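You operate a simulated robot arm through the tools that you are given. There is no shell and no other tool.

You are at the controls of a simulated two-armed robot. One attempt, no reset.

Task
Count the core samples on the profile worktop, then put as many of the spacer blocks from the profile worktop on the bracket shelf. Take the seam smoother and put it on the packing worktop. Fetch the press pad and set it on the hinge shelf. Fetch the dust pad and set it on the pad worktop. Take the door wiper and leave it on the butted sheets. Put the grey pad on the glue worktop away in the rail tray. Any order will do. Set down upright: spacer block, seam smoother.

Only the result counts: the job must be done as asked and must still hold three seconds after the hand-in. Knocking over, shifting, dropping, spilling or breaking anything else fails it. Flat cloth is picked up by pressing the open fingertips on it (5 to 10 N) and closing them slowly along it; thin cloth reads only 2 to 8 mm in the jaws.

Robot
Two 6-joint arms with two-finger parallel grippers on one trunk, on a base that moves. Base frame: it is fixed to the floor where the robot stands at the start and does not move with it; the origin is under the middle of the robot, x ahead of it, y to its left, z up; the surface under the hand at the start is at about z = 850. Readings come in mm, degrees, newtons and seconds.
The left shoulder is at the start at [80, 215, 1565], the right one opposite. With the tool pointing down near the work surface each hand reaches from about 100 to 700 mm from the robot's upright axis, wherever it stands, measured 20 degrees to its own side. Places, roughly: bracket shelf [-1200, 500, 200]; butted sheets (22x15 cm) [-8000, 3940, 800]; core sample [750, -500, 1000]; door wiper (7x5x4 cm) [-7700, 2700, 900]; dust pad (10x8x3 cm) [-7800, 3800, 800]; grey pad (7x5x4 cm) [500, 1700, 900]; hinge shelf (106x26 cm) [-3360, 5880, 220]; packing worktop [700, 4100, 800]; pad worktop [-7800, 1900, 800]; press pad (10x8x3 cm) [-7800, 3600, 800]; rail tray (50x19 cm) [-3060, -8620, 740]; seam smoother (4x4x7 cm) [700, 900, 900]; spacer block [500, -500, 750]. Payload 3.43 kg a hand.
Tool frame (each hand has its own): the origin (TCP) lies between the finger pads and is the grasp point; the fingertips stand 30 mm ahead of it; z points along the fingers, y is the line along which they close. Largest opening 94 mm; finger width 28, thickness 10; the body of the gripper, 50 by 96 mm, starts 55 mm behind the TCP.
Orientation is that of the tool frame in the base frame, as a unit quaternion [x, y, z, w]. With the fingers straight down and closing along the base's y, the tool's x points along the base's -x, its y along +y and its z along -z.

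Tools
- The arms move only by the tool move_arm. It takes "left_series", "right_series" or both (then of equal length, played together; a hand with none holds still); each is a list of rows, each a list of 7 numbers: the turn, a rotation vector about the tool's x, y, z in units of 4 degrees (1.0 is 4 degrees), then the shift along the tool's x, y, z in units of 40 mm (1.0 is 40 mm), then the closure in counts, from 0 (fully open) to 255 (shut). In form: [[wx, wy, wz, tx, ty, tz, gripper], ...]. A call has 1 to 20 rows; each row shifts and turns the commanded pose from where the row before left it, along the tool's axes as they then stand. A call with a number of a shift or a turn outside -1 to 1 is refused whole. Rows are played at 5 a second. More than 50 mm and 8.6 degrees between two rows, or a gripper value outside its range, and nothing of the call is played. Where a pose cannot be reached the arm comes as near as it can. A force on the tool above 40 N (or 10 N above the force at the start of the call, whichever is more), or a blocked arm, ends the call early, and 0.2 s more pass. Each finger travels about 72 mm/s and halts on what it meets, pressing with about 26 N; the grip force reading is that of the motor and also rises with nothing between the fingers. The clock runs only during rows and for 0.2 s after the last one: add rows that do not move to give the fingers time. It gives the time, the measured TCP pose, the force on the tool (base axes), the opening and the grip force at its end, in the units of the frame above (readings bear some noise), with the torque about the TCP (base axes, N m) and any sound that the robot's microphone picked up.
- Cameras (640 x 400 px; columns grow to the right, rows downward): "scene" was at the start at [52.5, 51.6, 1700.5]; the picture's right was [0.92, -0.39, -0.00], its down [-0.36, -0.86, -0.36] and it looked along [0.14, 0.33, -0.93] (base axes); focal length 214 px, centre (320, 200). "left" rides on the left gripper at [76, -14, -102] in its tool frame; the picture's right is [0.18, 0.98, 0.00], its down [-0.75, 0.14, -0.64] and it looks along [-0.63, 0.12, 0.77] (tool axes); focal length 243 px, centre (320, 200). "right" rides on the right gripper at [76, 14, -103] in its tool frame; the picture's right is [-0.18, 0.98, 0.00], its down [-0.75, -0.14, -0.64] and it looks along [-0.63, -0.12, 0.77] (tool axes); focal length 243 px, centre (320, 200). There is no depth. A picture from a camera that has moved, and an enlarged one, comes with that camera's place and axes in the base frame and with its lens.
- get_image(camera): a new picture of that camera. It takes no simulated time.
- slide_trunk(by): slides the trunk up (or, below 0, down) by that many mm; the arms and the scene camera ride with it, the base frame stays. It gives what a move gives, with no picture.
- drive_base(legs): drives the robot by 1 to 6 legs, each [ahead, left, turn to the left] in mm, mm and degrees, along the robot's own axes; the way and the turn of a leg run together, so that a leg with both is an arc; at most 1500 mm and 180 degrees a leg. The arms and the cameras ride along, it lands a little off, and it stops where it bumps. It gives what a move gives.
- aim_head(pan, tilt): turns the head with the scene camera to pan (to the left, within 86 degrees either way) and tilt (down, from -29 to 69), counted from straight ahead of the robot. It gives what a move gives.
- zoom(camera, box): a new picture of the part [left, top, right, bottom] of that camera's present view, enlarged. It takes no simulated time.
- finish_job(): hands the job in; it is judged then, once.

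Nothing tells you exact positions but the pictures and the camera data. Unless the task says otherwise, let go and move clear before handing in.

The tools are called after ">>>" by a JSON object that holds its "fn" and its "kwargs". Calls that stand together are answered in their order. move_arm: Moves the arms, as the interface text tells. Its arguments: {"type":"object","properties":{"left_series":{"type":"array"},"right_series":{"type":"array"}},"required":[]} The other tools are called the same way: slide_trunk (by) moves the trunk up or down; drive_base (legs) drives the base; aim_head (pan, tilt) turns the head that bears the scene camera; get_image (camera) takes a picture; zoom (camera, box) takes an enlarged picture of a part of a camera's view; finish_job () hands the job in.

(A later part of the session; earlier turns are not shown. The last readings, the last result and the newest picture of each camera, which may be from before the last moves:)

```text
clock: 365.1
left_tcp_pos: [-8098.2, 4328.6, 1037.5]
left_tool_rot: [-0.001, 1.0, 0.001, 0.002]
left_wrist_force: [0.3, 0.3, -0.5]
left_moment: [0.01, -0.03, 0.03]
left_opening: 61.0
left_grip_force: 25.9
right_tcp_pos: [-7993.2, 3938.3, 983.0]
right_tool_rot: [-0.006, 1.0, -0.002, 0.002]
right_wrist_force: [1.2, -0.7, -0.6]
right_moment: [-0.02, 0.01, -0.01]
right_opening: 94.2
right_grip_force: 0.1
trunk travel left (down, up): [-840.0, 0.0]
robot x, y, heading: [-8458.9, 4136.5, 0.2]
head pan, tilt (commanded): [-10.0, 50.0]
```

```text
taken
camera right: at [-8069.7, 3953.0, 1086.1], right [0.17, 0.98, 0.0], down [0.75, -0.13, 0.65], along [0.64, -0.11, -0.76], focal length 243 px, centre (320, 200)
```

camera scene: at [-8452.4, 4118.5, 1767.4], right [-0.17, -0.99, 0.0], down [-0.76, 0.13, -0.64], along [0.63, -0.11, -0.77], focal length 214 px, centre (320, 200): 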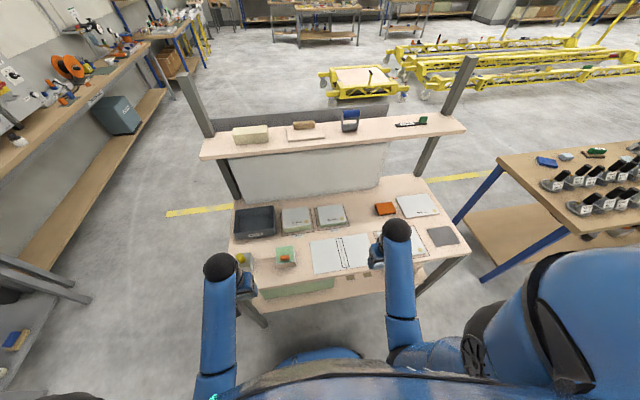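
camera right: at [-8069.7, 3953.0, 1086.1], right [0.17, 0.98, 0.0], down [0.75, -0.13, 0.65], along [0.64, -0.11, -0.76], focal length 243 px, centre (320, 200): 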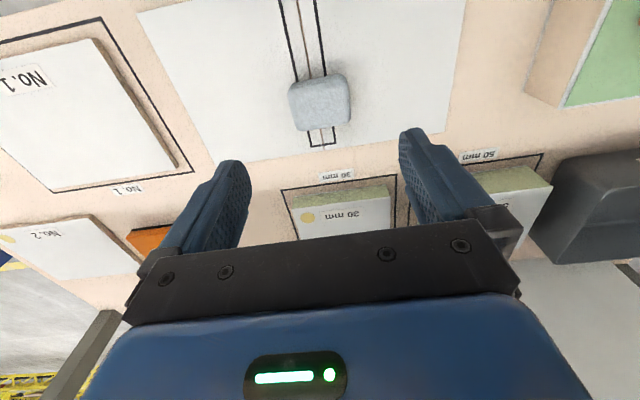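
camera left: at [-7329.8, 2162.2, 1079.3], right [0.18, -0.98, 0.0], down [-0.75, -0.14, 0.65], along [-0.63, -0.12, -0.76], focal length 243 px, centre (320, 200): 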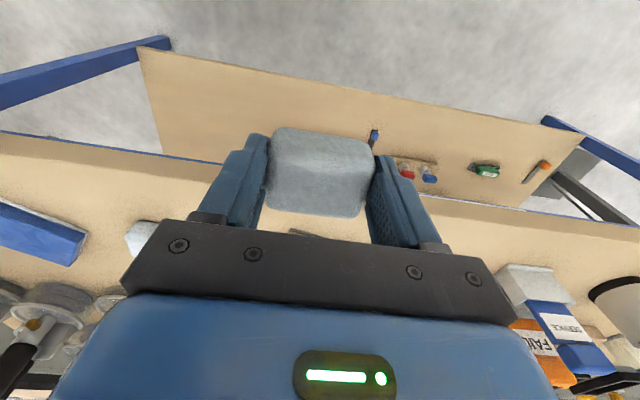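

The door wiper lies on the butted sheets. Now for the press pad: I'll shift south and turn left 31° as before.

>>> {"fn": "drive_base", "kwargs": {"legs": [[38, -295, 0], [0, 0, 30.8]]}}

>>> {"fn": "get_image", "kwargs": {"camera": "right"}}

>>> {"fn": "aim_head", "kwargs": {"pan": -45, "tilt": 50}}

>>> {"fn": "get_image", "kwargs": {"camera": "scene"}}

```text
clock: 368.6
left_tcp_pos: [-8207.3, 4193.8, 1037.5]
left_tool_rot: [-0.264, 0.965, 0.001, 0.002]
left_wrist_force: [-0.1, 0.7, -0.6]
left_moment: [0.0, -0.05, -0.02]
left_opening: 60.9
left_grip_force: 25.8
right_tcp_pos: [-7919.8, 3910.7, 982.0]
right_tool_rot: [-0.268, 0.963, 0.0, 0.002]
right_wrist_force: [0.5, -0.5, -0.4]
right_moment: [0.02, -0.05, -0.03]
right_opening: 93.9
right_grip_force: 0.0
trunk travel left (down, up): [-840.0, 0.0]
robot x, y, heading: [-8420.0, 3839.9, 30.7]
head pan, tilt (commanded): [-10.0, 50.0]
```

```text
taken
camera right: at [-7992.1, 3883.8, 1085.5], right [-0.35, 0.94, 0.0], down [0.72, 0.27, 0.65], along [0.6, 0.23, -0.76], focal length 243 px, centre (320, 200)
```

right: 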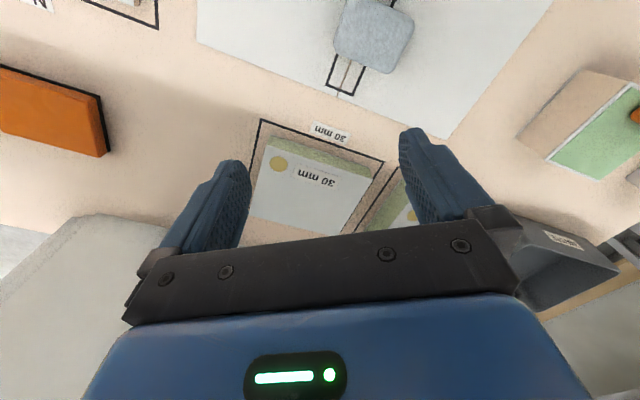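

```text
clock: 369.6
left_tcp_pos: [-8208.6, 4194.0, 1037.6]
left_tool_rot: [-0.264, 0.965, 0.002, 0.001]
left_wrist_force: [0.9, 0.4, -0.1]
left_moment: [0.01, -0.04, -0.02]
left_opening: 60.8
left_grip_force: 25.8
right_tcp_pos: [-7919.6, 3910.2, 981.4]
right_tool_rot: [-0.267, 0.964, 0.0, 0.003]
right_wrist_force: [-0.4, -0.1, -0.5]
right_moment: [0.0, -0.03, 0.0]
right_opening: 93.9
right_grip_force: 0.2
trunk travel left (down, up): [-840.0, 0.0]
robot x, y, heading: [-8420.3, 3837.6, 31.0]
head pan, tilt (commanded): [-45.0, 50.0]
```

```text
taken
camera scene: at [-8319.5, 3837.2, 1767.5], right [-0.25, -0.97, 0.0], down [-0.74, 0.19, -0.64], along [0.62, -0.16, -0.77], focal length 214 px, centre (320, 200)
```

scene: 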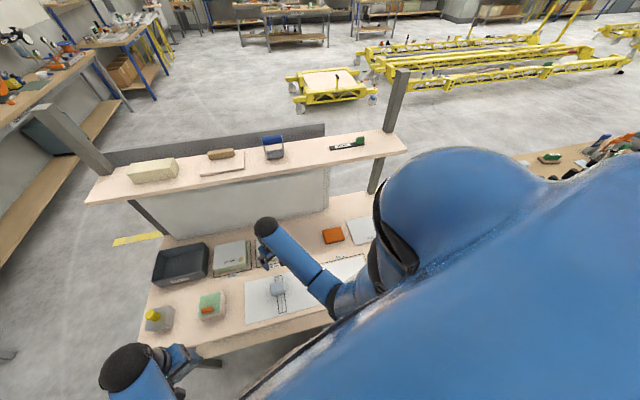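

>>> {"fn": "zoom", "kwargs": {"camera": "scene", "box": [300, 210, 370, 260]}}

```text
8.00 times, centred on (335, 235) of scene
camera zoom: at [-8319.5, 3837.2, 1767.5], right [-0.25, -0.97, 0.0], down [-0.74, 0.19, -0.64], along [0.62, -0.16, -0.77], focal length 1716 px, centre (200, -80)
```

zoom: 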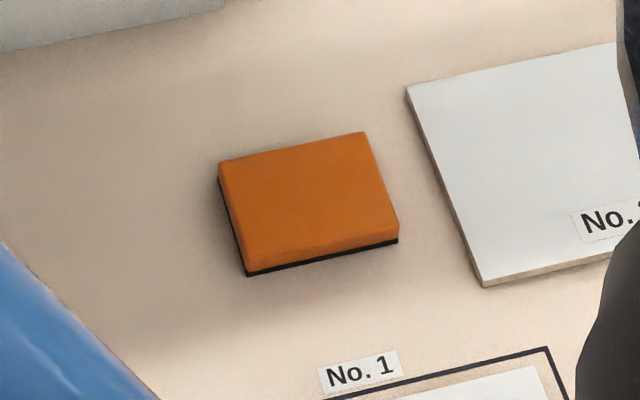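

Press pad centre ≈(−7788,3635), axis-aligned. I'll move above it and turn the fingers to close across its 8 cm side.

>>> {"fn": "move_arm", "kwargs": {"right_series": [[0, 0, 0, 0.079, -0.845, 0, 0], [0, 0, 0, 0.079, -0.845, 0, 0], [0, 0, 0, 0.079, -0.845, 0, 0], [0, 0, 0, 0.079, -0.845, 0, 0], [0, 0, 0, 0.079, -0.845, 0, 0], [0, 0, 0, 0.079, -0.845, 0, 0], [0, 0, 0, 0.079, -0.845, 0, 0], [0, 0, 0, 0.079, -0.845, 0, 0], [0, 0, 0, 0.079, -0.845, 0, 0], [0, 0, 0, 0, 0, 0, 0]]}}

>>> {"fn": "move_arm", "kwargs": {"right_series": [[0, 0, -1, 0, 0, 0, 0], [0, 0, -1, 0, 0, 0, 0], [0, 0, -1, 0, 0, 0, 0], [0, 0, -1, 0, 0, 0, 0], [0, 0, -1, 0, 0, 0, 0], [0, 0, -1, 0, 0, 0, 0], [0, 0, -1, 0, 0, 0, 0], [0, 0, -1, 0, 0, 0, 0], [0, 0, -1, 0, 0, 0, 0], [0, 0, -1, 0, 0, 0, 0], [0, 0, -1, 0, 0, 0, 0], [0, 0, -1, 0, 0, 0, 0], [0, 0, -1, 0, 0, 0, 0], [0, 0, -1, 0, 0, 0, 0], [0, 0, -0.8, 0, 0, 0, 0], [0, 0, 0, 0, 0, 0, 0]]}}

>>> {"fn": "slide_trunk", "kwargs": {"by": -70}}

>>> {"fn": "get_image", "kwargs": {"camera": "right"}}

```text
clock: 371.9
left_tcp_pos: [-8207.4, 4193.1, 1037.8]
left_tool_rot: [-0.263, 0.965, 0.001, 0.001]
left_wrist_force: [0.0, 0.7, -1.0]
left_moment: [0.0, -0.03, -0.03]
left_opening: 61.2
left_grip_force: 25.5
right_tcp_pos: [-7786.7, 3636.0, 983.1]
right_tool_rot: [-0.268, 0.963, 0.0, 0.002]
right_wrist_force: [0.3, -0.5, 0.6]
right_moment: [0.03, -0.02, -0.02]
right_opening: 94.1
right_grip_force: 0.1
trunk travel left (down, up): [-840.0, 0.0]
robot x, y, heading: [-8419.0, 3842.5, 30.7]
head pan, tilt (commanded): [-45.0, 50.0]
```

```text
clock: 375.2
left_tcp_pos: [-8206.6, 4193.6, 1037.4]
left_tool_rot: [-0.264, 0.965, 0.001, 0.002]
left_wrist_force: [0.3, -1.1, 0.0]
left_moment: [0.01, 0.0, -0.02]
left_opening: 60.7
left_grip_force: 25.9
right_tcp_pos: [-7787.1, 3634.7, 983.2]
right_tool_rot: [0.71, -0.705, 0.002, -0.002]
right_wrist_force: [0.1, 0.3, 0.0]
right_moment: [0.01, 0.02, 0.01]
right_opening: 93.8
right_grip_force: 0.2
trunk travel left (down, up): [-840.0, 0.0]
robot x, y, heading: [-8422.0, 3837.7, 30.7]
head pan, tilt (commanded): [-45.0, 50.0]
```

```text
clock: 376.3
left_tcp_pos: [-8207.8, 4193.0, 967.7]
left_tool_rot: [-0.264, 0.965, 0.001, 0.002]
left_wrist_force: [-0.3, -0.3, -0.6]
left_moment: [0.01, -0.01, -0.01]
left_opening: 60.8
left_grip_force: 26.1
right_tcp_pos: [-7787.1, 3636.2, 913.5]
right_tool_rot: [0.708, -0.706, 0.002, -0.002]
right_wrist_force: [0.3, 0.4, 0.2]
right_moment: [0.02, 0.0, -0.02]
right_opening: 93.9
right_grip_force: 0.1
trunk travel left (down, up): [-770.0, 70.0]
robot x, y, heading: [-8419.7, 3837.1, 30.8]
head pan, tilt (commanded): [-45.0, 50.0]
```

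```text
taken
camera right: at [-7801.2, 3560.0, 1016.3], right [-0.98, 0.18, 0.0], down [0.13, 0.75, 0.64], along [0.12, 0.63, -0.77], focal length 243 px, centre (320, 200)
```

right: 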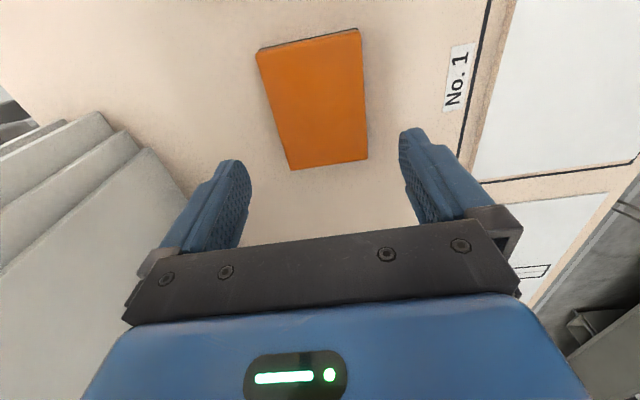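

Aligned over the press pad. Descend and close.

>>> {"fn": "move_arm", "kwargs": {"right_series": [[0, 0, 0, 0.15, 0.03, 0.5, 0], [0, 0, 0, 0, 0, 0.5, 0], [0, 0, 0, 0, 0, 0.5, 0], [0, 0, 0, 0, 0, 0.42, 0], [0, 0, 0, 0, 0, 0, 0], [0, 0, 0, 0, 0, 0, 255], [0, 0, 0, 0, 0, 0, 255], [0, 0, 0, 0, 0, 0, 255], [0, 0, 0, 0, 0, 0, 255]]}}

>>> {"fn": "get_image", "kwargs": {"camera": "right"}}

```text
clock: 378.3
left_tcp_pos: [-8208.2, 4193.9, 966.9]
left_tool_rot: [-0.264, 0.965, 0.001, 0.001]
left_wrist_force: [0.2, -0.5, -0.5]
left_moment: [-0.03, -0.01, -0.01]
left_opening: 61.0
left_grip_force: 26.1
right_tcp_pos: [-7789.0, 3629.7, 836.9]
right_tool_rot: [0.709, -0.705, 0.001, -0.002]
right_wrist_force: [-0.3, -0.1, -0.2]
right_moment: [-0.02, -0.03, -0.02]
right_opening: 74.5
right_grip_force: 25.9
trunk travel left (down, up): [-770.0, 70.0]
robot x, y, heading: [-8417.4, 3838.2, 30.7]
head pan, tilt (commanded): [-45.0, 50.0]
```

```text
taken
camera right: at [-7802.7, 3554.7, 939.3], right [-0.98, 0.18, 0.0], down [0.13, 0.75, 0.64], along [0.12, 0.63, -0.77], focal length 243 px, centre (320, 200)
```

right: 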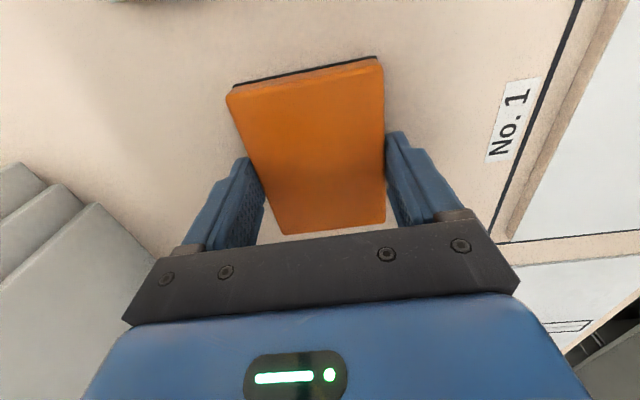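

Gripped at 74.5 mm. Lift, pull in, raise the trunk.

>>> {"fn": "move_arm", "kwargs": {"right_series": [[0, 0, 0, 0, 0, -0.3, 255], [0, 0, 0, 0, 0, -0.6, 255], [0, 0, 0, 0, 0, -0.8, 255], [0, 0, 0, 0, 0, -0.8, 255], [0, 0, 0, 0, 0, -0.8, 255], [0, 0, 0, 0, 0, -0.3, 255], [0, 0, 0, -0.288, 0.883, 0, 255], [0, 0, 0, -0.288, 0.883, 0, 255], [0, 0, 0, -0.288, 0.883, 0, 255], [0, 0, 0, -0.288, 0.883, 0, 255], [0, 0, 0, -0.288, 0.883, 0, 255], [0, 0, 0, -0.288, 0.883, 0, 255], [0, 0, 0, -0.288, 0.883, 0, 255]]}}

>>> {"fn": "slide_trunk", "kwargs": {"by": 70}}

>>> {"fn": "get_image", "kwargs": {"camera": "right"}}

>>> {"fn": "get_image", "kwargs": {"camera": "scene"}}

```text
clock: 381.1
left_tcp_pos: [-8208.3, 4193.4, 967.1]
left_tool_rot: [-0.264, 0.964, 0.001, 0.002]
left_wrist_force: [-1.3, -0.9, 0.0]
left_moment: [-0.02, 0.0, -0.03]
left_opening: 61.0
left_grip_force: 26.0
right_tcp_pos: [-8031.4, 3710.5, 977.4]
right_tool_rot: [0.711, -0.703, 0.009, -0.009]
right_wrist_force: [-1.7, -0.7, -2.8]
right_moment: [-0.02, -0.01, 0.02]
right_opening: 74.2
right_grip_force: 25.7
right hand out of reach, approached as far as the arm can: row 9, 10
trunk travel left (down, up): [-770.0, 70.0]
robot x, y, heading: [-8422.7, 3838.1, 30.7]
head pan, tilt (commanded): [-45.0, 50.0]
```

```text
clock: 382.2
left_tcp_pos: [-8207.0, 4192.3, 1037.6]
left_tool_rot: [-0.265, 0.964, 0.001, 0.001]
left_wrist_force: [0.3, 0.3, -1.1]
left_moment: [-0.01, -0.03, -0.02]
left_opening: 60.8
left_grip_force: 26.2
right_tcp_pos: [-8030.2, 3708.4, 1045.8]
right_tool_rot: [0.71, -0.704, 0.006, -0.007]
right_wrist_force: [0.1, -0.5, -1.2]
right_moment: [0.02, 0.03, 0.02]
right_opening: 74.6
right_grip_force: 26.3
trunk travel left (down, up): [-840.0, 0.0]
robot x, y, heading: [-8421.3, 3840.0, 30.7]
head pan, tilt (commanded): [-45.0, 50.0]
```

```text
taken
camera right: at [-8045.7, 3633.5, 1149.0], right [-0.98, 0.18, -0.02], down [0.12, 0.75, 0.64], along [0.13, 0.63, -0.76], focal length 243 px, centre (320, 200)
```

right: 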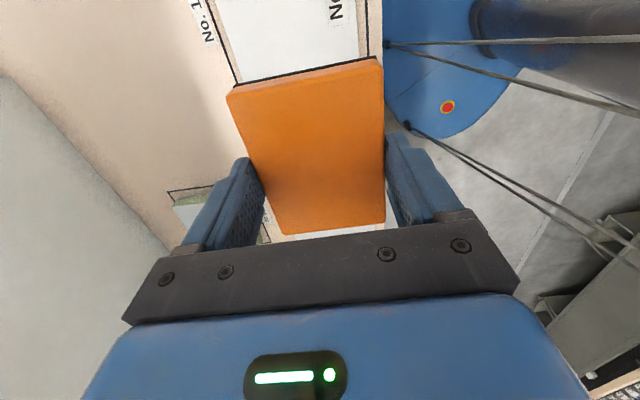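

```text
taken
camera scene: at [-8319.1, 3836.9, 1768.3], right [-0.25, -0.97, 0.0], down [-0.74, 0.19, -0.64], along [0.62, -0.16, -0.77], focal length 214 px, centre (320, 200)
```

scene: 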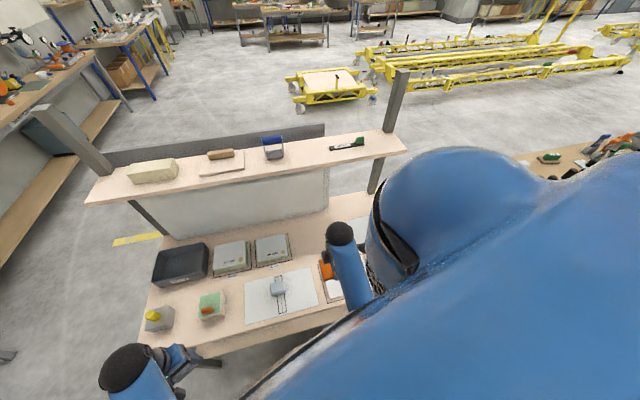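

The press pad is secure and the wiper sits on the butted sheets. Now I'll drive up the lane and then east toward the hinge shelf at (−3360,5880).

>>> {"fn": "drive_base", "kwargs": {"legs": [[0, 0, 59.3], [0, 110, 0], [1150, 0, 0], [0, 0, -90]]}}

>>> {"fn": "drive_base", "kwargs": {"legs": [[1300, 0, 0], [1300, 0, 0], [1300, 0, 0]]}}

>>> {"fn": "aim_head", "kwargs": {"pan": 50, "tilt": 30}}

>>> {"fn": "get_image", "kwargs": {"camera": "scene"}}

```text
clock: 395.3
left_tcp_pos: [-8170.7, 5174.2, 1037.6]
left_tool_rot: [0.002, 1.0, 0.001, 0.002]
left_wrist_force: [-0.2, 0.2, 0.1]
left_moment: [0.02, 0.05, -0.01]
left_opening: 60.6
left_grip_force: 25.7
right_tcp_pos: [-8269.2, 4668.6, 1044.5]
right_tool_rot: [-0.501, 0.866, -0.007, 0.003]
right_wrist_force: [0.3, 0.0, -1.1]
right_moment: [0.0, -0.02, 0.01]
right_opening: 74.4
right_grip_force: 25.7
trunk travel left (down, up): [-840.0, 0.0]
robot x, y, heading: [-8534.3, 4979.5, 0.3]
head pan, tilt (commanded): [-45.0, 50.0]
```

```text
clock: 414.1
left_tcp_pos: [-4249.3, 5112.5, 1038.0]
left_tool_rot: [0.018, 1.0, 0.0, 0.002]
left_wrist_force: [-0.2, -0.4, 0.2]
left_moment: [-0.01, -0.01, -0.01]
left_opening: 60.9
left_grip_force: 25.5
right_tcp_pos: [-4361.1, 4610.8, 1045.0]
right_tool_rot: [-0.486, 0.874, -0.009, 0.005]
right_wrist_force: [0.8, 0.1, -0.8]
right_moment: [0.0, 0.02, 0.01]
right_opening: 74.6
right_grip_force: 25.5
trunk travel left (down, up): [-840.0, 0.0]
robot x, y, heading: [-4620.3, 4932.4, -2.2]
head pan, tilt (commanded): [-45.0, 50.0]
```

```text
clock: 415.8
left_tcp_pos: [-4249.5, 5112.6, 1037.1]
left_tool_rot: [0.018, 1.0, 0.001, 0.002]
left_wrist_force: [-0.5, -0.2, -0.9]
left_moment: [0.01, 0.02, 0.02]
left_opening: 60.9
left_grip_force: 25.9
right_tcp_pos: [-4360.9, 4610.4, 1044.3]
right_tool_rot: [-0.485, 0.874, -0.008, 0.005]
right_wrist_force: [0.2, 0.2, -0.9]
right_moment: [-0.02, 0.02, 0.0]
right_opening: 74.3
right_grip_force: 25.8
trunk travel left (down, up): [-840.0, 0.0]
robot x, y, heading: [-4618.3, 4927.2, -2.1]
head pan, tilt (commanded): [50.0, 30.0]
```

```text
taken
camera scene: at [-4526.9, 4996.8, 1796.9], right [0.74, -0.67, 0.0], down [-0.33, -0.37, -0.87], along [0.58, 0.64, -0.5], focal length 214 px, centre (320, 200)
```

scene: 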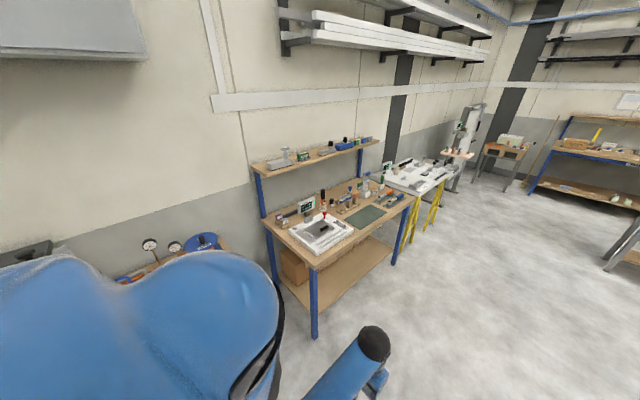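

The hinge worktop (blue legs) is ahead-left: top near edge y≈5648, x −3978…−2803, shelf near edge y≈5750. In the open aisle I'll rotate the right hand back to neutral and level it.

>>> {"fn": "move_arm", "kwargs": {"right_series": [[-0.27, 0, 1, 0, 0, 0, 255], [0, 0, 1, 0, 0, 0, 255], [0, 0, 1, 0, 0, 0, 255], [0, 0, 1, 0, 0, 0, 255], [0, 0, 1, 0, 0, 0, 255], [0, 0, 1, 0, 0, 0, 255], [0, 0, 1, 0, 0, 0, 255], [0, 0, 1, 0, 0, 0, 255], [0, 0, 1, 0, 0, 0, 255], [0, 0, 1, 0, 0, 0, 255], [0, 0, 1, 0, 0, 0, 255], [0, 0, 1, 0, 0, 0, 255], [0, 0, 1, 0, 0, 0, 255], [0, 0, 1, 0, 0, 0, 255], [0, 0, 0.75, 0, 0, 0, 255], [0, 0, 0, -0.7, 0.2, 0, 255], [0, 0, 0, -0.7, 0.2, 0, 255], [0, 0, 0, -0.6, 0.2, 0, 255]]}}

>>> {"fn": "drive_base", "kwargs": {"legs": [[960, 0, 2.1], [0, 0, 90]]}}

>>> {"fn": "aim_head", "kwargs": {"pan": 0, "tilt": 45}}

>>> {"fn": "get_image", "kwargs": {"camera": "scene"}}

```text
clock: 419.6
left_tcp_pos: [-4248.3, 5112.2, 1036.2]
left_tool_rot: [0.018, 1.0, 0.002, 0.001]
left_wrist_force: [0.0, 0.0, 0.5]
left_moment: [-0.02, -0.02, 0.01]
left_opening: 60.9
left_grip_force: 26.0
right_tcp_pos: [-4281.1, 4634.1, 1042.8]
right_tool_rot: [0.008, 1.0, 0.0, 0.0]
right_wrist_force: [-0.3, 0.7, -1.4]
right_moment: [0.0, 0.01, 0.0]
right_opening: 74.6
right_grip_force: 25.7
right hand out of reach, approached as far as the arm can: row 18
trunk travel left (down, up): [-840.0, 0.0]
robot x, y, heading: [-4621.2, 4927.4, -2.0]
head pan, tilt (commanded): [50.0, 30.0]
```

```text
clock: 428.5
left_tcp_pos: [-3836.9, 5282.7, 1037.5]
left_tool_rot: [-0.707, 0.707, 0.001, 0.001]
left_wrist_force: [-0.6, 0.5, -1.2]
left_moment: [-0.02, 0.03, 0.01]
left_opening: 60.6
left_grip_force: 25.9
right_tcp_pos: [-3357.7, 5266.4, 1043.5]
right_tool_rot: [0.714, -0.7, -0.001, -0.001]
right_wrist_force: [-0.2, 0.0, -1.2]
right_moment: [-0.02, 0.0, -0.01]
right_opening: 74.6
right_grip_force: 25.8
trunk travel left (down, up): [-840.0, 0.0]
robot x, y, heading: [-3638.9, 4918.5, 90.1]
head pan, tilt (commanded): [50.0, 30.0]
```

```text
clock: 429.7
left_tcp_pos: [-3835.8, 5281.7, 1038.0]
left_tool_rot: [0.708, -0.706, -0.002, -0.001]
left_wrist_force: [0.4, -0.5, -0.6]
left_moment: [-0.03, 0.0, 0.03]
left_opening: 60.7
left_grip_force: 26.4
right_tcp_pos: [-3357.4, 5266.4, 1042.1]
right_tool_rot: [0.714, -0.7, -0.001, -0.001]
right_wrist_force: [0.2, -0.3, -1.9]
right_moment: [-0.01, -0.02, 0.02]
right_opening: 74.4
right_grip_force: 26.2
trunk travel left (down, up): [-840.0, 0.0]
robot x, y, heading: [-3643.6, 4914.6, 90.0]
head pan, tilt (commanded): [0.0, 45.0]
```

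```text
taken
camera scene: at [-3640.9, 5031.3, 1774.4], right [1.0, 0.0, 0.0], down [0.0, -0.71, -0.71], along [0.0, 0.71, -0.71], focal length 214 px, centre (320, 200)
```

scene: 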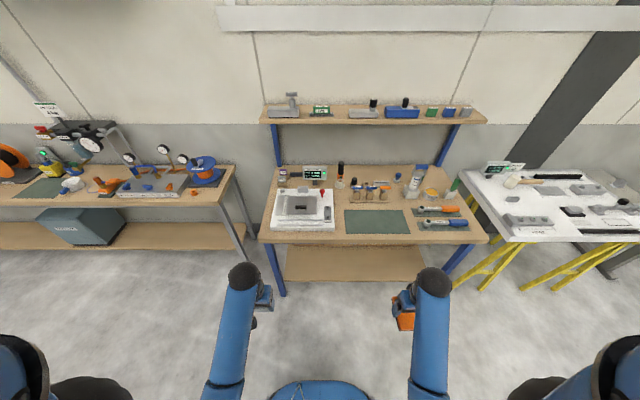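

I'm squarely before the hinge worktop; the shelf's near edge is at y≈5745. I'll lower the trunk here in free space and look at the shelf.

>>> {"fn": "slide_trunk", "kwargs": {"by": -400}}

>>> {"fn": "get_image", "kwargs": {"camera": "scene"}}

>>> {"fn": "slide_trunk", "kwargs": {"by": -330}}

>>> {"fn": "get_image", "kwargs": {"camera": "scene"}}

```text
clock: 433.5
left_tcp_pos: [-3836.8, 5283.2, 636.2]
left_tool_rot: [-0.707, 0.707, 0.002, 0.001]
left_wrist_force: [0.4, -0.6, -0.3]
left_moment: [0.01, -0.01, 0.02]
left_opening: 60.8
left_grip_force: 25.8
right_tcp_pos: [-3358.7, 5265.6, 642.6]
right_tool_rot: [0.713, -0.701, -0.001, -0.001]
right_wrist_force: [0.0, 0.5, -0.7]
right_moment: [0.02, -0.02, 0.01]
right_opening: 74.4
right_grip_force: 25.7
trunk travel left (down, up): [-440.0, 400.0]
robot x, y, heading: [-3637.6, 4921.8, 90.0]
head pan, tilt (commanded): [0.0, 45.0]
```

```text
taken
camera scene: at [-3641.0, 5031.1, 1374.4], right [1.0, 0.0, 0.0], down [0.0, -0.71, -0.71], along [0.0, 0.71, -0.71], focal length 214 px, centre (320, 200)
```

scene: 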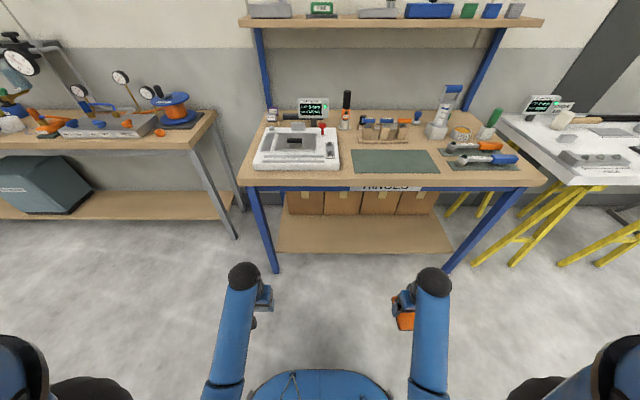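

```text
clock: 436.8
left_tcp_pos: [-3837.0, 5282.3, 307.5]
left_tool_rot: [-0.707, 0.707, 0.002, 0.0]
left_wrist_force: [0.8, 0.4, -0.9]
left_moment: [0.0, -0.02, -0.01]
left_opening: 60.8
left_grip_force: 26.0
right_tcp_pos: [-3358.4, 5265.9, 311.4]
right_tool_rot: [0.714, -0.7, -0.001, -0.002]
right_wrist_force: [0.0, 0.0, -1.5]
right_moment: [0.02, -0.02, 0.0]
right_opening: 74.4
right_grip_force: 26.4
trunk travel left (down, up): [-110.0, 730.0]
robot x, y, heading: [-3646.4, 4918.7, 90.0]
head pan, tilt (commanded): [0.0, 45.0]
```

```text
taken
camera scene: at [-3641.0, 5031.1, 1044.4], right [1.0, 0.0, 0.0], down [0.0, -0.71, -0.71], along [0.0, 0.71, -0.71], focal length 214 px, centre (320, 200)
```

scene: 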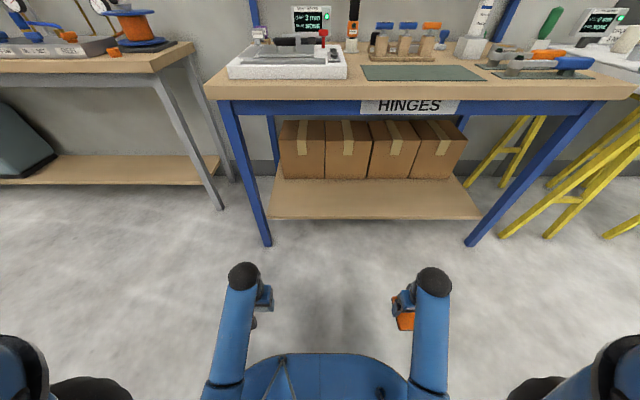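

The apron reads "HINGES" and the strip in front of the cartons is free. I'll zoom for exact shelf-edge position.

>>> {"fn": "zoom", "kwargs": {"camera": "scene", "box": [200, 90, 500, 270]}}

>>> {"fn": "get_image", "kwargs": {"camera": "right"}}

```text
2.13 times, centred on (350, 180) of scene
camera zoom: at [-3641.0, 5031.1, 1044.4], right [1.0, 0.0, 0.0], down [0.0, -0.71, -0.71], along [0.0, 0.71, -0.71], focal length 458 px, centre (256, 243)
```

zoom: 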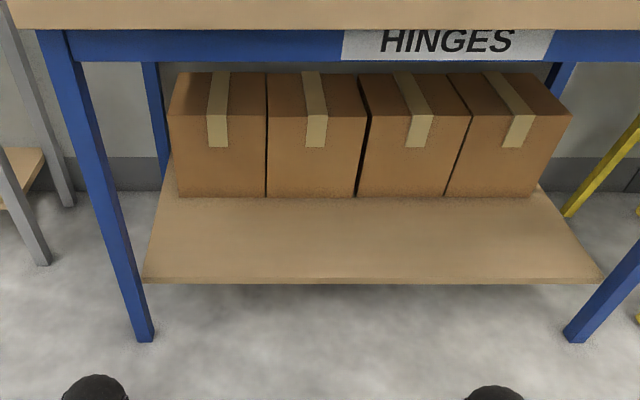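

```text
taken
camera right: at [-3369.4, 5189.4, 415.6], right [-0.99, 0.16, 0.0], down [0.13, 0.75, 0.64], along [0.11, 0.64, -0.76], focal length 243 px, centre (320, 200)
```

right: 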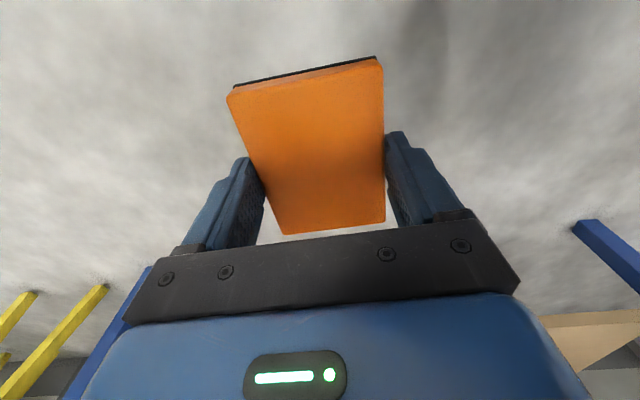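

Free strip is y 5735…6038 at z≈220. I'll drive forward 340 mm with the hands low, below the tabletop.

>>> {"fn": "drive_base", "kwargs": {"legs": [[340, 0, 0]]}}

>>> {"fn": "get_image", "kwargs": {"camera": "right"}}

>>> {"fn": "get_image", "kwargs": {"camera": "scene"}}

```text
clock: 439.0
left_tcp_pos: [-3835.0, 5624.3, 307.0]
left_tool_rot: [-0.706, 0.708, 0.001, 0.0]
left_wrist_force: [-0.5, 0.1, 0.2]
left_moment: [0.01, -0.03, 0.01]
left_opening: 60.8
left_grip_force: 25.8
right_tcp_pos: [-3355.5, 5605.7, 311.7]
right_tool_rot: [0.713, -0.701, 0.0, -0.001]
right_wrist_force: [0.5, 0.8, -1.8]
right_moment: [-0.03, 0.04, -0.02]
right_opening: 74.5
right_grip_force: 26.0
trunk travel left (down, up): [-110.0, 730.0]
robot x, y, heading: [-3639.7, 5260.3, 89.7]
head pan, tilt (commanded): [0.0, 45.0]
```

```text
taken
camera right: at [-3368.6, 5530.1, 415.4], right [-0.99, 0.17, 0.0], down [0.13, 0.75, 0.64], along [0.11, 0.63, -0.77], focal length 243 px, centre (320, 200)
```

right: 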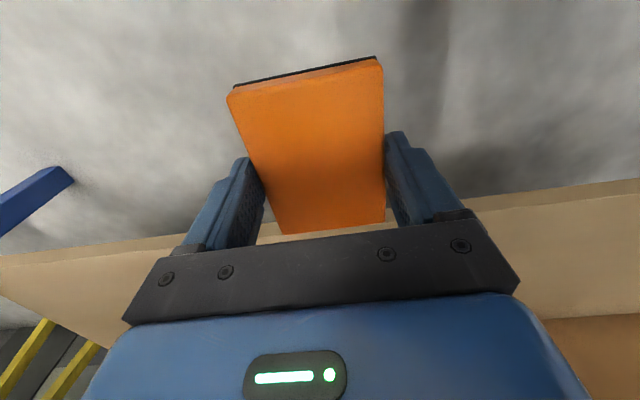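

```text
taken
camera scene: at [-3640.6, 5373.0, 1044.3], right [1.0, 0.0, 0.0], down [0.0, -0.71, -0.71], along [0.0, 0.71, -0.71], focal length 214 px, centre (320, 200)
```

scene: 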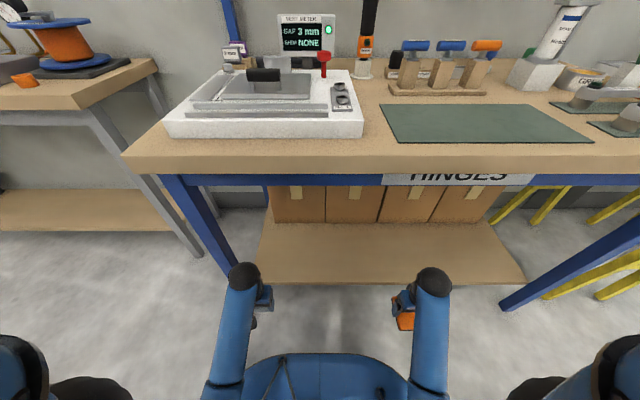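

I'll extend the right arm 250 mm over the shelf and lower partway.

>>> {"fn": "move_arm", "kwargs": {"right_series": [[0, 0, 0, -0.78, 0, 0, 255], [0, 0, 0, -0.78, 0, 0, 255], [0, 0, 0, -0.78, 0, 0, 255], [0, 0, 0, -0.78, 0, 0, 255], [0, 0, 0, -0.78, 0, 0, 255], [0, 0, 0, -0.78, 0, 0, 255], [0, 0, 0, -0.78, 0, 0, 255], [0, 0, 0, -0.78, 0, 0, 255], [0, 0, 0, 0, 0, 0.4, 255], [0, 0, 0, 0, 0, 0.4, 255], [0, 0, 0, 0, 0, 0, 255]]}}

>>> {"fn": "get_image", "kwargs": {"camera": "right"}}

>>> {"fn": "get_image", "kwargs": {"camera": "scene"}}

```text
clock: 441.4
left_tcp_pos: [-3836.9, 5624.6, 307.6]
left_tool_rot: [-0.706, 0.708, 0.002, 0.001]
left_wrist_force: [-0.3, -0.1, -0.8]
left_moment: [-0.03, -0.03, 0.01]
left_opening: 61.0
left_grip_force: 25.7
right_tcp_pos: [-3361.4, 5856.7, 280.2]
right_tool_rot: [0.713, -0.701, -0.001, -0.002]
right_wrist_force: [0.0, 0.6, -1.0]
right_moment: [-0.03, 0.03, -0.01]
right_opening: 74.7
right_grip_force: 25.9
trunk travel left (down, up): [-110.0, 730.0]
robot x, y, heading: [-3640.6, 5262.4, 89.9]
head pan, tilt (commanded): [0.0, 45.0]
```

```text
taken
camera right: at [-3373.2, 5780.9, 383.6], right [-0.99, 0.17, 0.0], down [0.13, 0.75, 0.64], along [0.11, 0.64, -0.76], focal length 243 px, centre (320, 200)
```

right: 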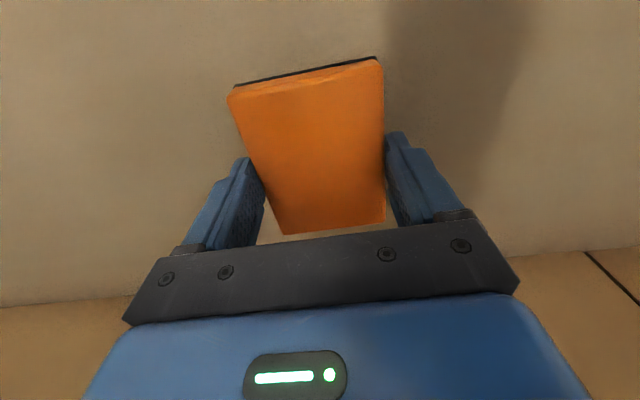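

```text
taken
camera scene: at [-3640.7, 5372.7, 1044.3], right [1.0, 0.0, 0.0], down [0.0, -0.71, -0.71], along [0.0, 0.71, -0.71], focal length 214 px, centre (320, 200)
```

scene: 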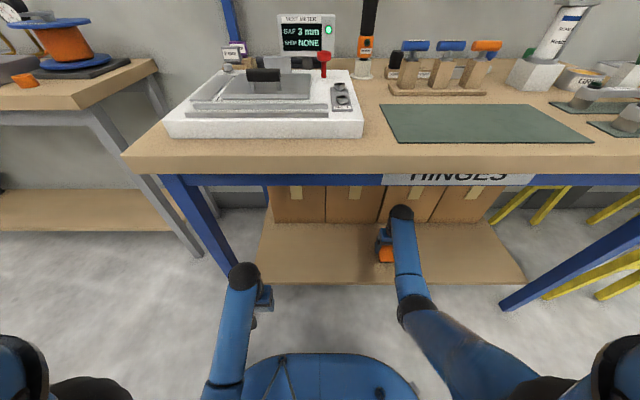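

The pad is over the shelf strip, clear of the cartons. Lower in fine steps.

>>> {"fn": "move_arm", "kwargs": {"right_series": [[0, 0, 0, 0, 0, 0.15, 255], [0, 0, 0, 0, 0, 0.12, 255], [0, 0, 0, 0, 0, 0.08, 255], [0, 0, 0, 0, 0, 0, 255]]}}

>>> {"fn": "move_arm", "kwargs": {"right_series": [[0, 0, 0, 0, 0, 0.06, 255], [0, 0, 0, 0, 0, 0.05, 255], [0, 0, 0, 0, 0, 0, 255]]}}

```text
clock: 442.4
left_tcp_pos: [-3835.4, 5624.3, 307.3]
left_tool_rot: [-0.706, 0.708, 0.003, 0.0]
left_wrist_force: [-0.5, 0.0, -0.3]
left_moment: [-0.01, -0.01, 0.02]
left_opening: 60.8
left_grip_force: 26.1
right_tcp_pos: [-3360.9, 5855.8, 267.0]
right_tool_rot: [0.713, -0.702, -0.001, -0.002]
right_wrist_force: [-0.3, 0.6, -1.4]
right_moment: [0.0, 0.0, 0.0]
right_opening: 75.1
right_grip_force: 26.3
trunk travel left (down, up): [-110.0, 730.0]
robot x, y, heading: [-3642.4, 5259.8, 89.9]
head pan, tilt (commanded): [0.0, 45.0]
```

```text
clock: 443.2
left_tcp_pos: [-3835.6, 5625.2, 307.6]
left_tool_rot: [-0.706, 0.709, 0.003, 0.0]
left_wrist_force: [0.6, 1.1, -0.4]
left_moment: [0.01, 0.03, -0.01]
left_opening: 60.6
left_grip_force: 26.3
right_tcp_pos: [-3360.7, 5855.8, 263.8]
right_tool_rot: [0.713, -0.701, -0.001, 0.0]
right_wrist_force: [0.8, -0.5, -0.5]
right_moment: [-0.02, -0.01, -0.01]
right_opening: 74.5
right_grip_force: 26.3
trunk travel left (down, up): [-110.0, 730.0]
robot x, y, heading: [-3642.1, 5260.7, 90.0]
head pan, tilt (commanded): [0.0, 45.0]
```

>>> {"fn": "move_arm", "kwargs": {"right_series": [[0, 0, 0, 0, 0, 0.06, 255], [0, 0, 0, 0, 0, 0.04, 255], [0, 0, 0, 0, 0, 0, 255]]}}

```text
clock: 444.0
left_tcp_pos: [-3836.3, 5624.3, 307.1]
left_tool_rot: [-0.706, 0.709, 0.001, 0.002]
left_wrist_force: [0.3, 0.0, -1.8]
left_moment: [-0.02, -0.01, 0.0]
left_opening: 60.7
left_grip_force: 25.4
right_tcp_pos: [-3360.6, 5855.6, 257.3]
right_tool_rot: [0.713, -0.701, -0.002, -0.001]
right_wrist_force: [0.0, -0.8, -1.1]
right_moment: [0.01, 0.0, -0.02]
right_opening: 74.5
right_grip_force: 26.4
trunk travel left (down, up): [-110.0, 730.0]
robot x, y, heading: [-3641.7, 5261.0, 90.0]
head pan, tilt (commanded): [0.0, 45.0]
```

>>> {"fn": "move_arm", "kwargs": {"right_series": [[0, 0, 0, 0, 0, 0.05, 255], [0, 0, 0, 0, 0, 0, 255]]}}

```text
clock: 444.6
left_tcp_pos: [-3835.6, 5623.9, 307.6]
left_tool_rot: [-0.706, 0.708, 0.002, 0.001]
left_wrist_force: [0.2, 0.3, -0.2]
left_moment: [-0.01, 0.06, -0.02]
left_opening: 60.9
left_grip_force: 26.2
right_tcp_pos: [-3360.5, 5854.7, 257.4]
right_tool_rot: [0.713, -0.701, -0.002, -0.002]
right_wrist_force: [-0.4, -0.9, 2.1]
right_moment: [-0.2, -0.11, -0.1]
right_opening: 74.5
right_grip_force: 26.0
trunk travel left (down, up): [-110.0, 730.0]
robot x, y, heading: [-3635.7, 5260.1, 90.0]
head pan, tilt (commanded): [0.0, 45.0]
```

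>>> {"fn": "move_arm", "kwargs": {"right_series": [[0, 0, 0, 0, 0, 0.03, 255], [0, 0, 0, 0, 0, 0, 255]]}}

```text
clock: 445.2
left_tcp_pos: [-3836.1, 5623.6, 307.7]
left_tool_rot: [-0.706, 0.708, 0.001, 0.001]
left_wrist_force: [-0.3, 0.3, -0.7]
left_moment: [0.01, -0.01, 0.01]
left_opening: 60.7
left_grip_force: 26.0
right_tcp_pos: [-3360.1, 5855.3, 256.9]
right_tool_rot: [0.713, -0.701, -0.001, -0.001]
right_wrist_force: [-3.5, -5.4, 11.1]
right_moment: [-0.69, 0.13, -0.11]
right_opening: 74.4
right_grip_force: 26.5
trunk travel left (down, up): [-110.0, 730.0]
robot x, y, heading: [-3642.1, 5257.7, 89.8]
head pan, tilt (commanded): [0.0, 45.0]
```

The press pad is resting on the shelf (11 N). Release, rise a little, and retract.

>>> {"fn": "move_arm", "kwargs": {"right_series": [[0, 0, 0, 0, 0, 0, 200], [0, 0, 0, 0, 0, 0, 90], [0, 0, 0, 0, 0, 0, 0], [0, 0, 0, 0, 0, 0, 0], [0, 0, 0, 0, 0, -0.4, 0], [0, 0, 0, 0, 0, -0.5, 0], [0, 0, 0, 0, 0, -0.5, 0]]}}

>>> {"fn": "get_image", "kwargs": {"camera": "right"}}

```text
clock: 446.8
left_tcp_pos: [-3836.5, 5623.8, 307.5]
left_tool_rot: [-0.706, 0.708, 0.002, 0.002]
left_wrist_force: [0.4, -0.1, -0.5]
left_moment: [-0.02, 0.0, -0.02]
left_opening: 60.8
left_grip_force: 25.8
right_tcp_pos: [-3360.2, 5855.6, 313.6]
right_tool_rot: [0.713, -0.701, -0.001, -0.001]
right_wrist_force: [0.7, -0.5, 0.2]
right_moment: [0.01, -0.03, 0.0]
right_opening: 94.1
right_grip_force: 0.1
trunk travel left (down, up): [-110.0, 730.0]
robot x, y, heading: [-3642.3, 5257.9, 90.0]
head pan, tilt (commanded): [0.0, 45.0]
```

```text
taken
camera right: at [-3372.0, 5779.2, 415.6], right [-0.99, 0.17, 0.0], down [0.13, 0.75, 0.64], along [0.11, 0.64, -0.76], focal length 243 px, centre (320, 200)
```

right: 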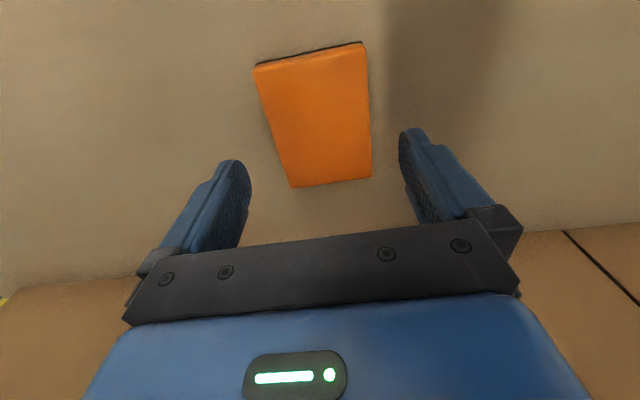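

The press pad lies flat on the hinge shelf. I'll withdraw the arm, back away and raise the trunk.

>>> {"fn": "move_arm", "kwargs": {"right_series": [[0, 0, 0, 0.78, 0, 0, 0], [0, 0, 0, 0.78, 0, 0, 0], [0, 0, 0, 0.78, 0, 0, 0], [0, 0, 0, 0.78, 0, 0, 0], [0, 0, 0, 0.78, 0, 0, 0], [0, 0, 0, 0.78, 0, 0, 0], [0, 0, 0, 0.78, 0, 0, 0], [0, 0, 0, 0.7, 0, 0, 0]]}}

>>> {"fn": "drive_base", "kwargs": {"legs": [[-450, 0, 0]]}}

>>> {"fn": "get_image", "kwargs": {"camera": "scene"}}

>>> {"fn": "slide_trunk", "kwargs": {"by": 400}}

>>> {"fn": "slide_trunk", "kwargs": {"by": 330}}

```text
clock: 448.6
left_tcp_pos: [-3835.9, 5625.4, 308.3]
left_tool_rot: [-0.706, 0.708, 0.001, 0.001]
left_wrist_force: [0.6, 0.3, -0.5]
left_moment: [0.0, 0.02, -0.03]
left_opening: 60.9
left_grip_force: 25.9
right_tcp_pos: [-3356.3, 5608.9, 310.2]
right_tool_rot: [0.713, -0.701, -0.001, 0.0]
right_wrist_force: [-0.2, -0.6, 0.0]
right_moment: [0.0, -0.01, 0.01]
right_opening: 94.0
right_grip_force: 0.0
trunk travel left (down, up): [-110.0, 730.0]
robot x, y, heading: [-3639.4, 5259.1, 89.8]
head pan, tilt (commanded): [0.0, 45.0]
```

```text
clock: 451.3
left_tcp_pos: [-3835.9, 5178.6, 306.8]
left_tool_rot: [-0.704, 0.711, 0.002, 0.001]
left_wrist_force: [-0.5, -0.3, 0.0]
left_moment: [0.02, 0.03, -0.02]
left_opening: 61.1
left_grip_force: 26.1
right_tcp_pos: [-3357.4, 5161.3, 310.1]
right_tool_rot: [0.711, -0.704, -0.001, -0.002]
right_wrist_force: [0.2, -0.1, -0.6]
right_moment: [-0.02, -0.01, 0.02]
right_opening: 94.2
right_grip_force: 0.1
trunk travel left (down, up): [-110.0, 730.0]
robot x, y, heading: [-3646.1, 4812.4, 89.3]
head pan, tilt (commanded): [0.0, 45.0]
```

```text
taken
camera scene: at [-3642.1, 4926.0, 1044.4], right [1.0, -0.01, 0.0], down [-0.01, -0.71, -0.71], along [0.01, 0.71, -0.71], focal length 214 px, centre (320, 200)
```

scene: 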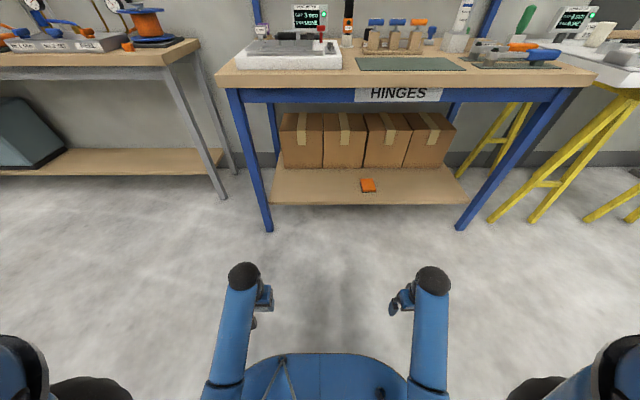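

```text
clock: 455.1
left_tcp_pos: [-3835.7, 5179.3, 707.1]
left_tool_rot: [-0.703, 0.711, 0.002, 0.001]
left_wrist_force: [0.4, -0.7, -1.0]
left_moment: [-0.02, -0.02, -0.01]
left_opening: 60.7
left_grip_force: 25.7
right_tcp_pos: [-3355.5, 5163.0, 709.9]
right_tool_rot: [0.711, -0.703, -0.001, -0.002]
right_wrist_force: [0.0, -0.8, -0.4]
right_moment: [0.0, -0.02, 0.01]
right_opening: 93.9
right_grip_force: 0.1
trunk travel left (down, up): [-510.0, 330.0]
robot x, y, heading: [-3643.6, 4816.5, 89.5]
head pan, tilt (commanded): [0.0, 45.0]
```

```text
clock: 458.4
left_tcp_pos: [-3835.5, 5179.6, 1037.2]
left_tool_rot: [-0.703, 0.711, 0.002, 0.001]
left_wrist_force: [0.2, 0.0, -0.6]
left_moment: [0.03, -0.02, -0.03]
left_opening: 61.0
left_grip_force: 26.2
right_tcp_pos: [-3357.2, 5162.0, 1040.9]
right_tool_rot: [0.71, -0.704, -0.001, 0.0]
right_wrist_force: [-1.3, -0.5, 0.2]
right_moment: [-0.01, 0.0, 0.0]
right_opening: 94.0
right_grip_force: 0.0
trunk travel left (down, up): [-840.0, 0.0]
robot x, y, heading: [-3642.6, 4812.5, 89.8]
head pan, tilt (commanded): [0.0, 45.0]
```

Now the last item: the grey pad goes to the rail tray at (−3060,−8620), far to the south. I'll turn around and survey the route.

>>> {"fn": "drive_base", "kwargs": {"legs": [[0, 0, 90], [0, 0, 90]]}}

>>> {"fn": "aim_head", "kwargs": {"pan": 0, "tilt": 18}}

>>> {"fn": "get_image", "kwargs": {"camera": "scene"}}

>>> {"fn": "aim_head", "kwargs": {"pan": 45, "tilt": 18}}

>>> {"fn": "get_image", "kwargs": {"camera": "scene"}}

```text
clock: 466.4
left_tcp_pos: [-3460.5, 4446.2, 1037.8]
left_tool_rot: [0.719, 0.695, -0.001, 0.002]
left_wrist_force: [0.1, 0.7, -1.1]
left_moment: [0.04, 0.01, -0.01]
left_opening: 60.9
left_grip_force: 26.2
right_tcp_pos: [-3938.4, 4473.8, 1040.3]
right_tool_rot: [0.712, 0.703, -0.001, 0.001]
right_wrist_force: [0.2, -0.6, 0.3]
right_moment: [0.03, -0.01, 0.0]
right_opening: 93.7
right_grip_force: 0.0
trunk travel left (down, up): [-840.0, 0.0]
robot x, y, heading: [-3644.6, 4814.5, -91.8]
head pan, tilt (commanded): [0.0, 45.0]
```

```text
clock: 467.3
left_tcp_pos: [-3458.7, 4444.6, 1038.8]
left_tool_rot: [0.719, 0.695, 0.0, 0.002]
left_wrist_force: [0.6, 0.2, -1.6]
left_moment: [0.01, -0.02, -0.01]
left_opening: 60.9
left_grip_force: 25.9
right_tcp_pos: [-3937.3, 4474.4, 1040.6]
right_tool_rot: [0.711, 0.703, -0.001, 0.001]
right_wrist_force: [0.1, -0.3, 0.4]
right_moment: [-0.03, -0.01, -0.03]
right_opening: 94.1
right_grip_force: 0.1
trunk travel left (down, up): [-840.0, 0.0]
robot x, y, heading: [-3644.4, 4815.1, -91.8]
head pan, tilt (commanded): [0.0, 18.0]
```

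```text
taken
camera scene: at [-3646.7, 4691.3, 1816.2], right [-1.0, 0.03, 0.0], down [0.01, 0.31, -0.95], along [-0.03, -0.95, -0.31], focal length 214 px, centre (320, 200)
```

scene: 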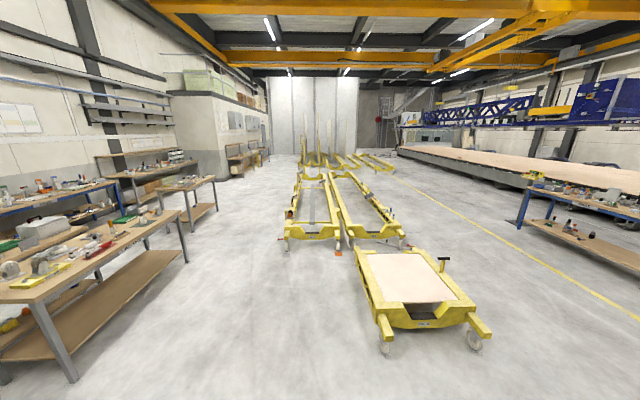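

```text
clock: 468.4
left_tcp_pos: [-3459.9, 4446.7, 1038.0]
left_tool_rot: [0.718, 0.696, 0.0, 0.002]
left_wrist_force: [-0.4, -0.7, -0.7]
left_moment: [-0.03, 0.02, -0.04]
left_opening: 61.0
left_grip_force: 25.6
right_tcp_pos: [-3938.3, 4473.4, 1040.2]
right_tool_rot: [0.711, 0.703, -0.001, 0.002]
right_wrist_force: [0.7, 0.6, 0.0]
right_moment: [-0.02, 0.04, 0.02]
right_opening: 93.9
right_grip_force: 0.0
trunk travel left (down, up): [-840.0, 0.0]
robot x, y, heading: [-3643.2, 4812.1, -92.0]
head pan, tilt (commanded): [45.0, 18.0]
```

```text
taken
camera scene: at [-3580.0, 4716.6, 1816.3], right [-0.73, -0.68, 0.0], down [-0.21, 0.23, -0.95], along [0.65, -0.69, -0.31], focal length 214 px, centre (320, 200)
```

scene: 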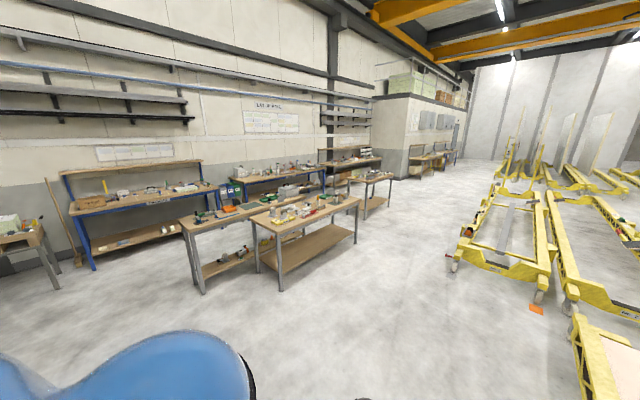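

The lane between the tables (x>−1850) and the yellow frames (x<−3140) is about 1.3 m wide. I'll sidestep to x≈−2450 and drive south, checking as I go.

>>> {"fn": "drive_base", "kwargs": {"legs": [[0, 1170, 2]]}}

>>> {"fn": "aim_head", "kwargs": {"pan": 0, "tilt": 22}}

>>> {"fn": "get_image", "kwargs": {"camera": "scene"}}

```text
clock: 474.4
left_tcp_pos: [-2271.8, 4433.2, 1037.0]
left_tool_rot: [0.708, 0.707, 0.0, 0.002]
left_wrist_force: [0.4, 0.7, -0.2]
left_moment: [0.0, 0.02, 0.0]
left_opening: 60.9
left_grip_force: 26.1
right_tcp_pos: [-2750.7, 4447.0, 1039.7]
right_tool_rot: [0.7, 0.714, 0.0, 0.002]
right_wrist_force: [-0.4, 0.7, 0.2]
right_moment: [-0.03, -0.03, 0.01]
right_opening: 93.9
right_grip_force: 0.1
trunk travel left (down, up): [-840.0, 0.0]
robot x, y, heading: [-2469.2, 4795.6, -90.2]
head pan, tilt (commanded): [45.0, 18.0]
```

```text
clock: 475.5
left_tcp_pos: [-2271.4, 4433.4, 1036.8]
left_tool_rot: [0.708, 0.706, 0.0, 0.002]
left_wrist_force: [-0.8, 0.4, 0.3]
left_moment: [0.0, -0.02, 0.03]
left_opening: 61.1
left_grip_force: 26.0
right_tcp_pos: [-2750.5, 4445.9, 1039.7]
right_tool_rot: [0.7, 0.714, -0.001, 0.001]
right_wrist_force: [-0.5, -0.2, -0.8]
right_moment: [0.01, 0.01, -0.01]
right_opening: 93.8
right_grip_force: 0.0
trunk travel left (down, up): [-840.0, 0.0]
robot x, y, heading: [-2466.1, 4800.4, -89.8]
head pan, tilt (commanded): [0.0, 22.0]
```

```text
taken
camera scene: at [-2465.4, 4673.7, 1809.8], right [-1.0, 0.0, 0.0], down [0.0, 0.37, -0.93], along [0.0, -0.93, -0.37], focal length 214 px, centre (320, 200)
```

scene: 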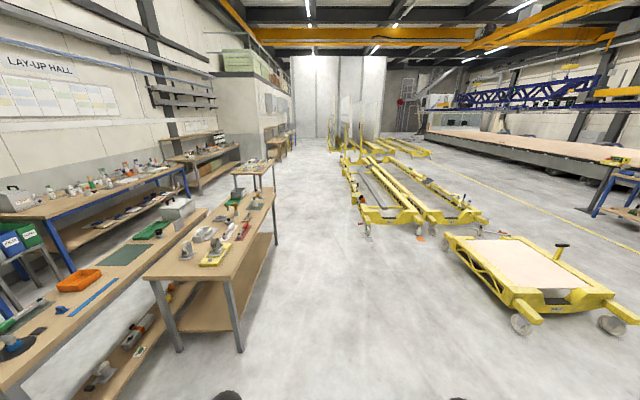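

The lane is clear ahead between the table edge (x≈−1900) and frames (x≈−3090). Driving south 6 m.

>>> {"fn": "drive_base", "kwargs": {"legs": [[1500, 0, -0.2], [1500, 0, 0], [1500, 0, 0], [1500, 0, 0]]}}

>>> {"fn": "get_image", "kwargs": {"camera": "scene"}}

```text
clock: 504.0
left_tcp_pos: [-2113.6, -1551.9, 1037.6]
left_tool_rot: [0.686, 0.728, -0.001, 0.002]
left_wrist_force: [-0.1, 0.3, -0.3]
left_moment: [0.01, 0.0, 0.03]
left_opening: 61.0
left_grip_force: 26.2
right_tcp_pos: [-2592.0, -1568.4, 1039.8]
right_tool_rot: [0.678, 0.735, -0.001, 0.001]
right_wrist_force: [0.1, 0.0, -1.1]
right_moment: [-0.01, -0.01, -0.03]
right_opening: 94.1
right_grip_force: 0.1
trunk travel left (down, up): [-840.0, 0.0]
robot x, y, heading: [-2331.2, -1201.5, -86.4]
head pan, tilt (commanded): [0.0, 22.0]
```

```text
taken
camera scene: at [-2321.9, -1323.6, 1809.9], right [-1.0, -0.06, 0.0], down [-0.02, 0.37, -0.93], along [0.06, -0.93, -0.37], focal length 214 px, centre (320, 200)
```

scene: 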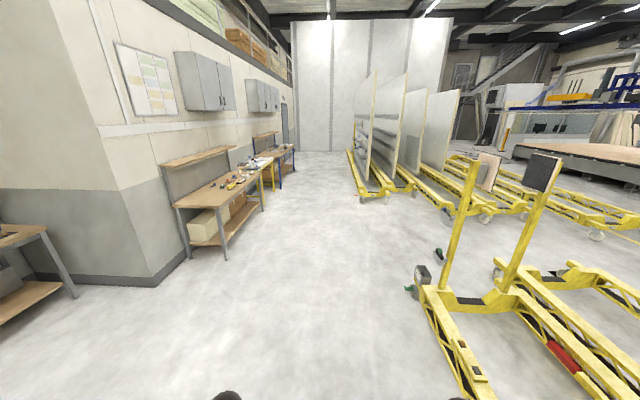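

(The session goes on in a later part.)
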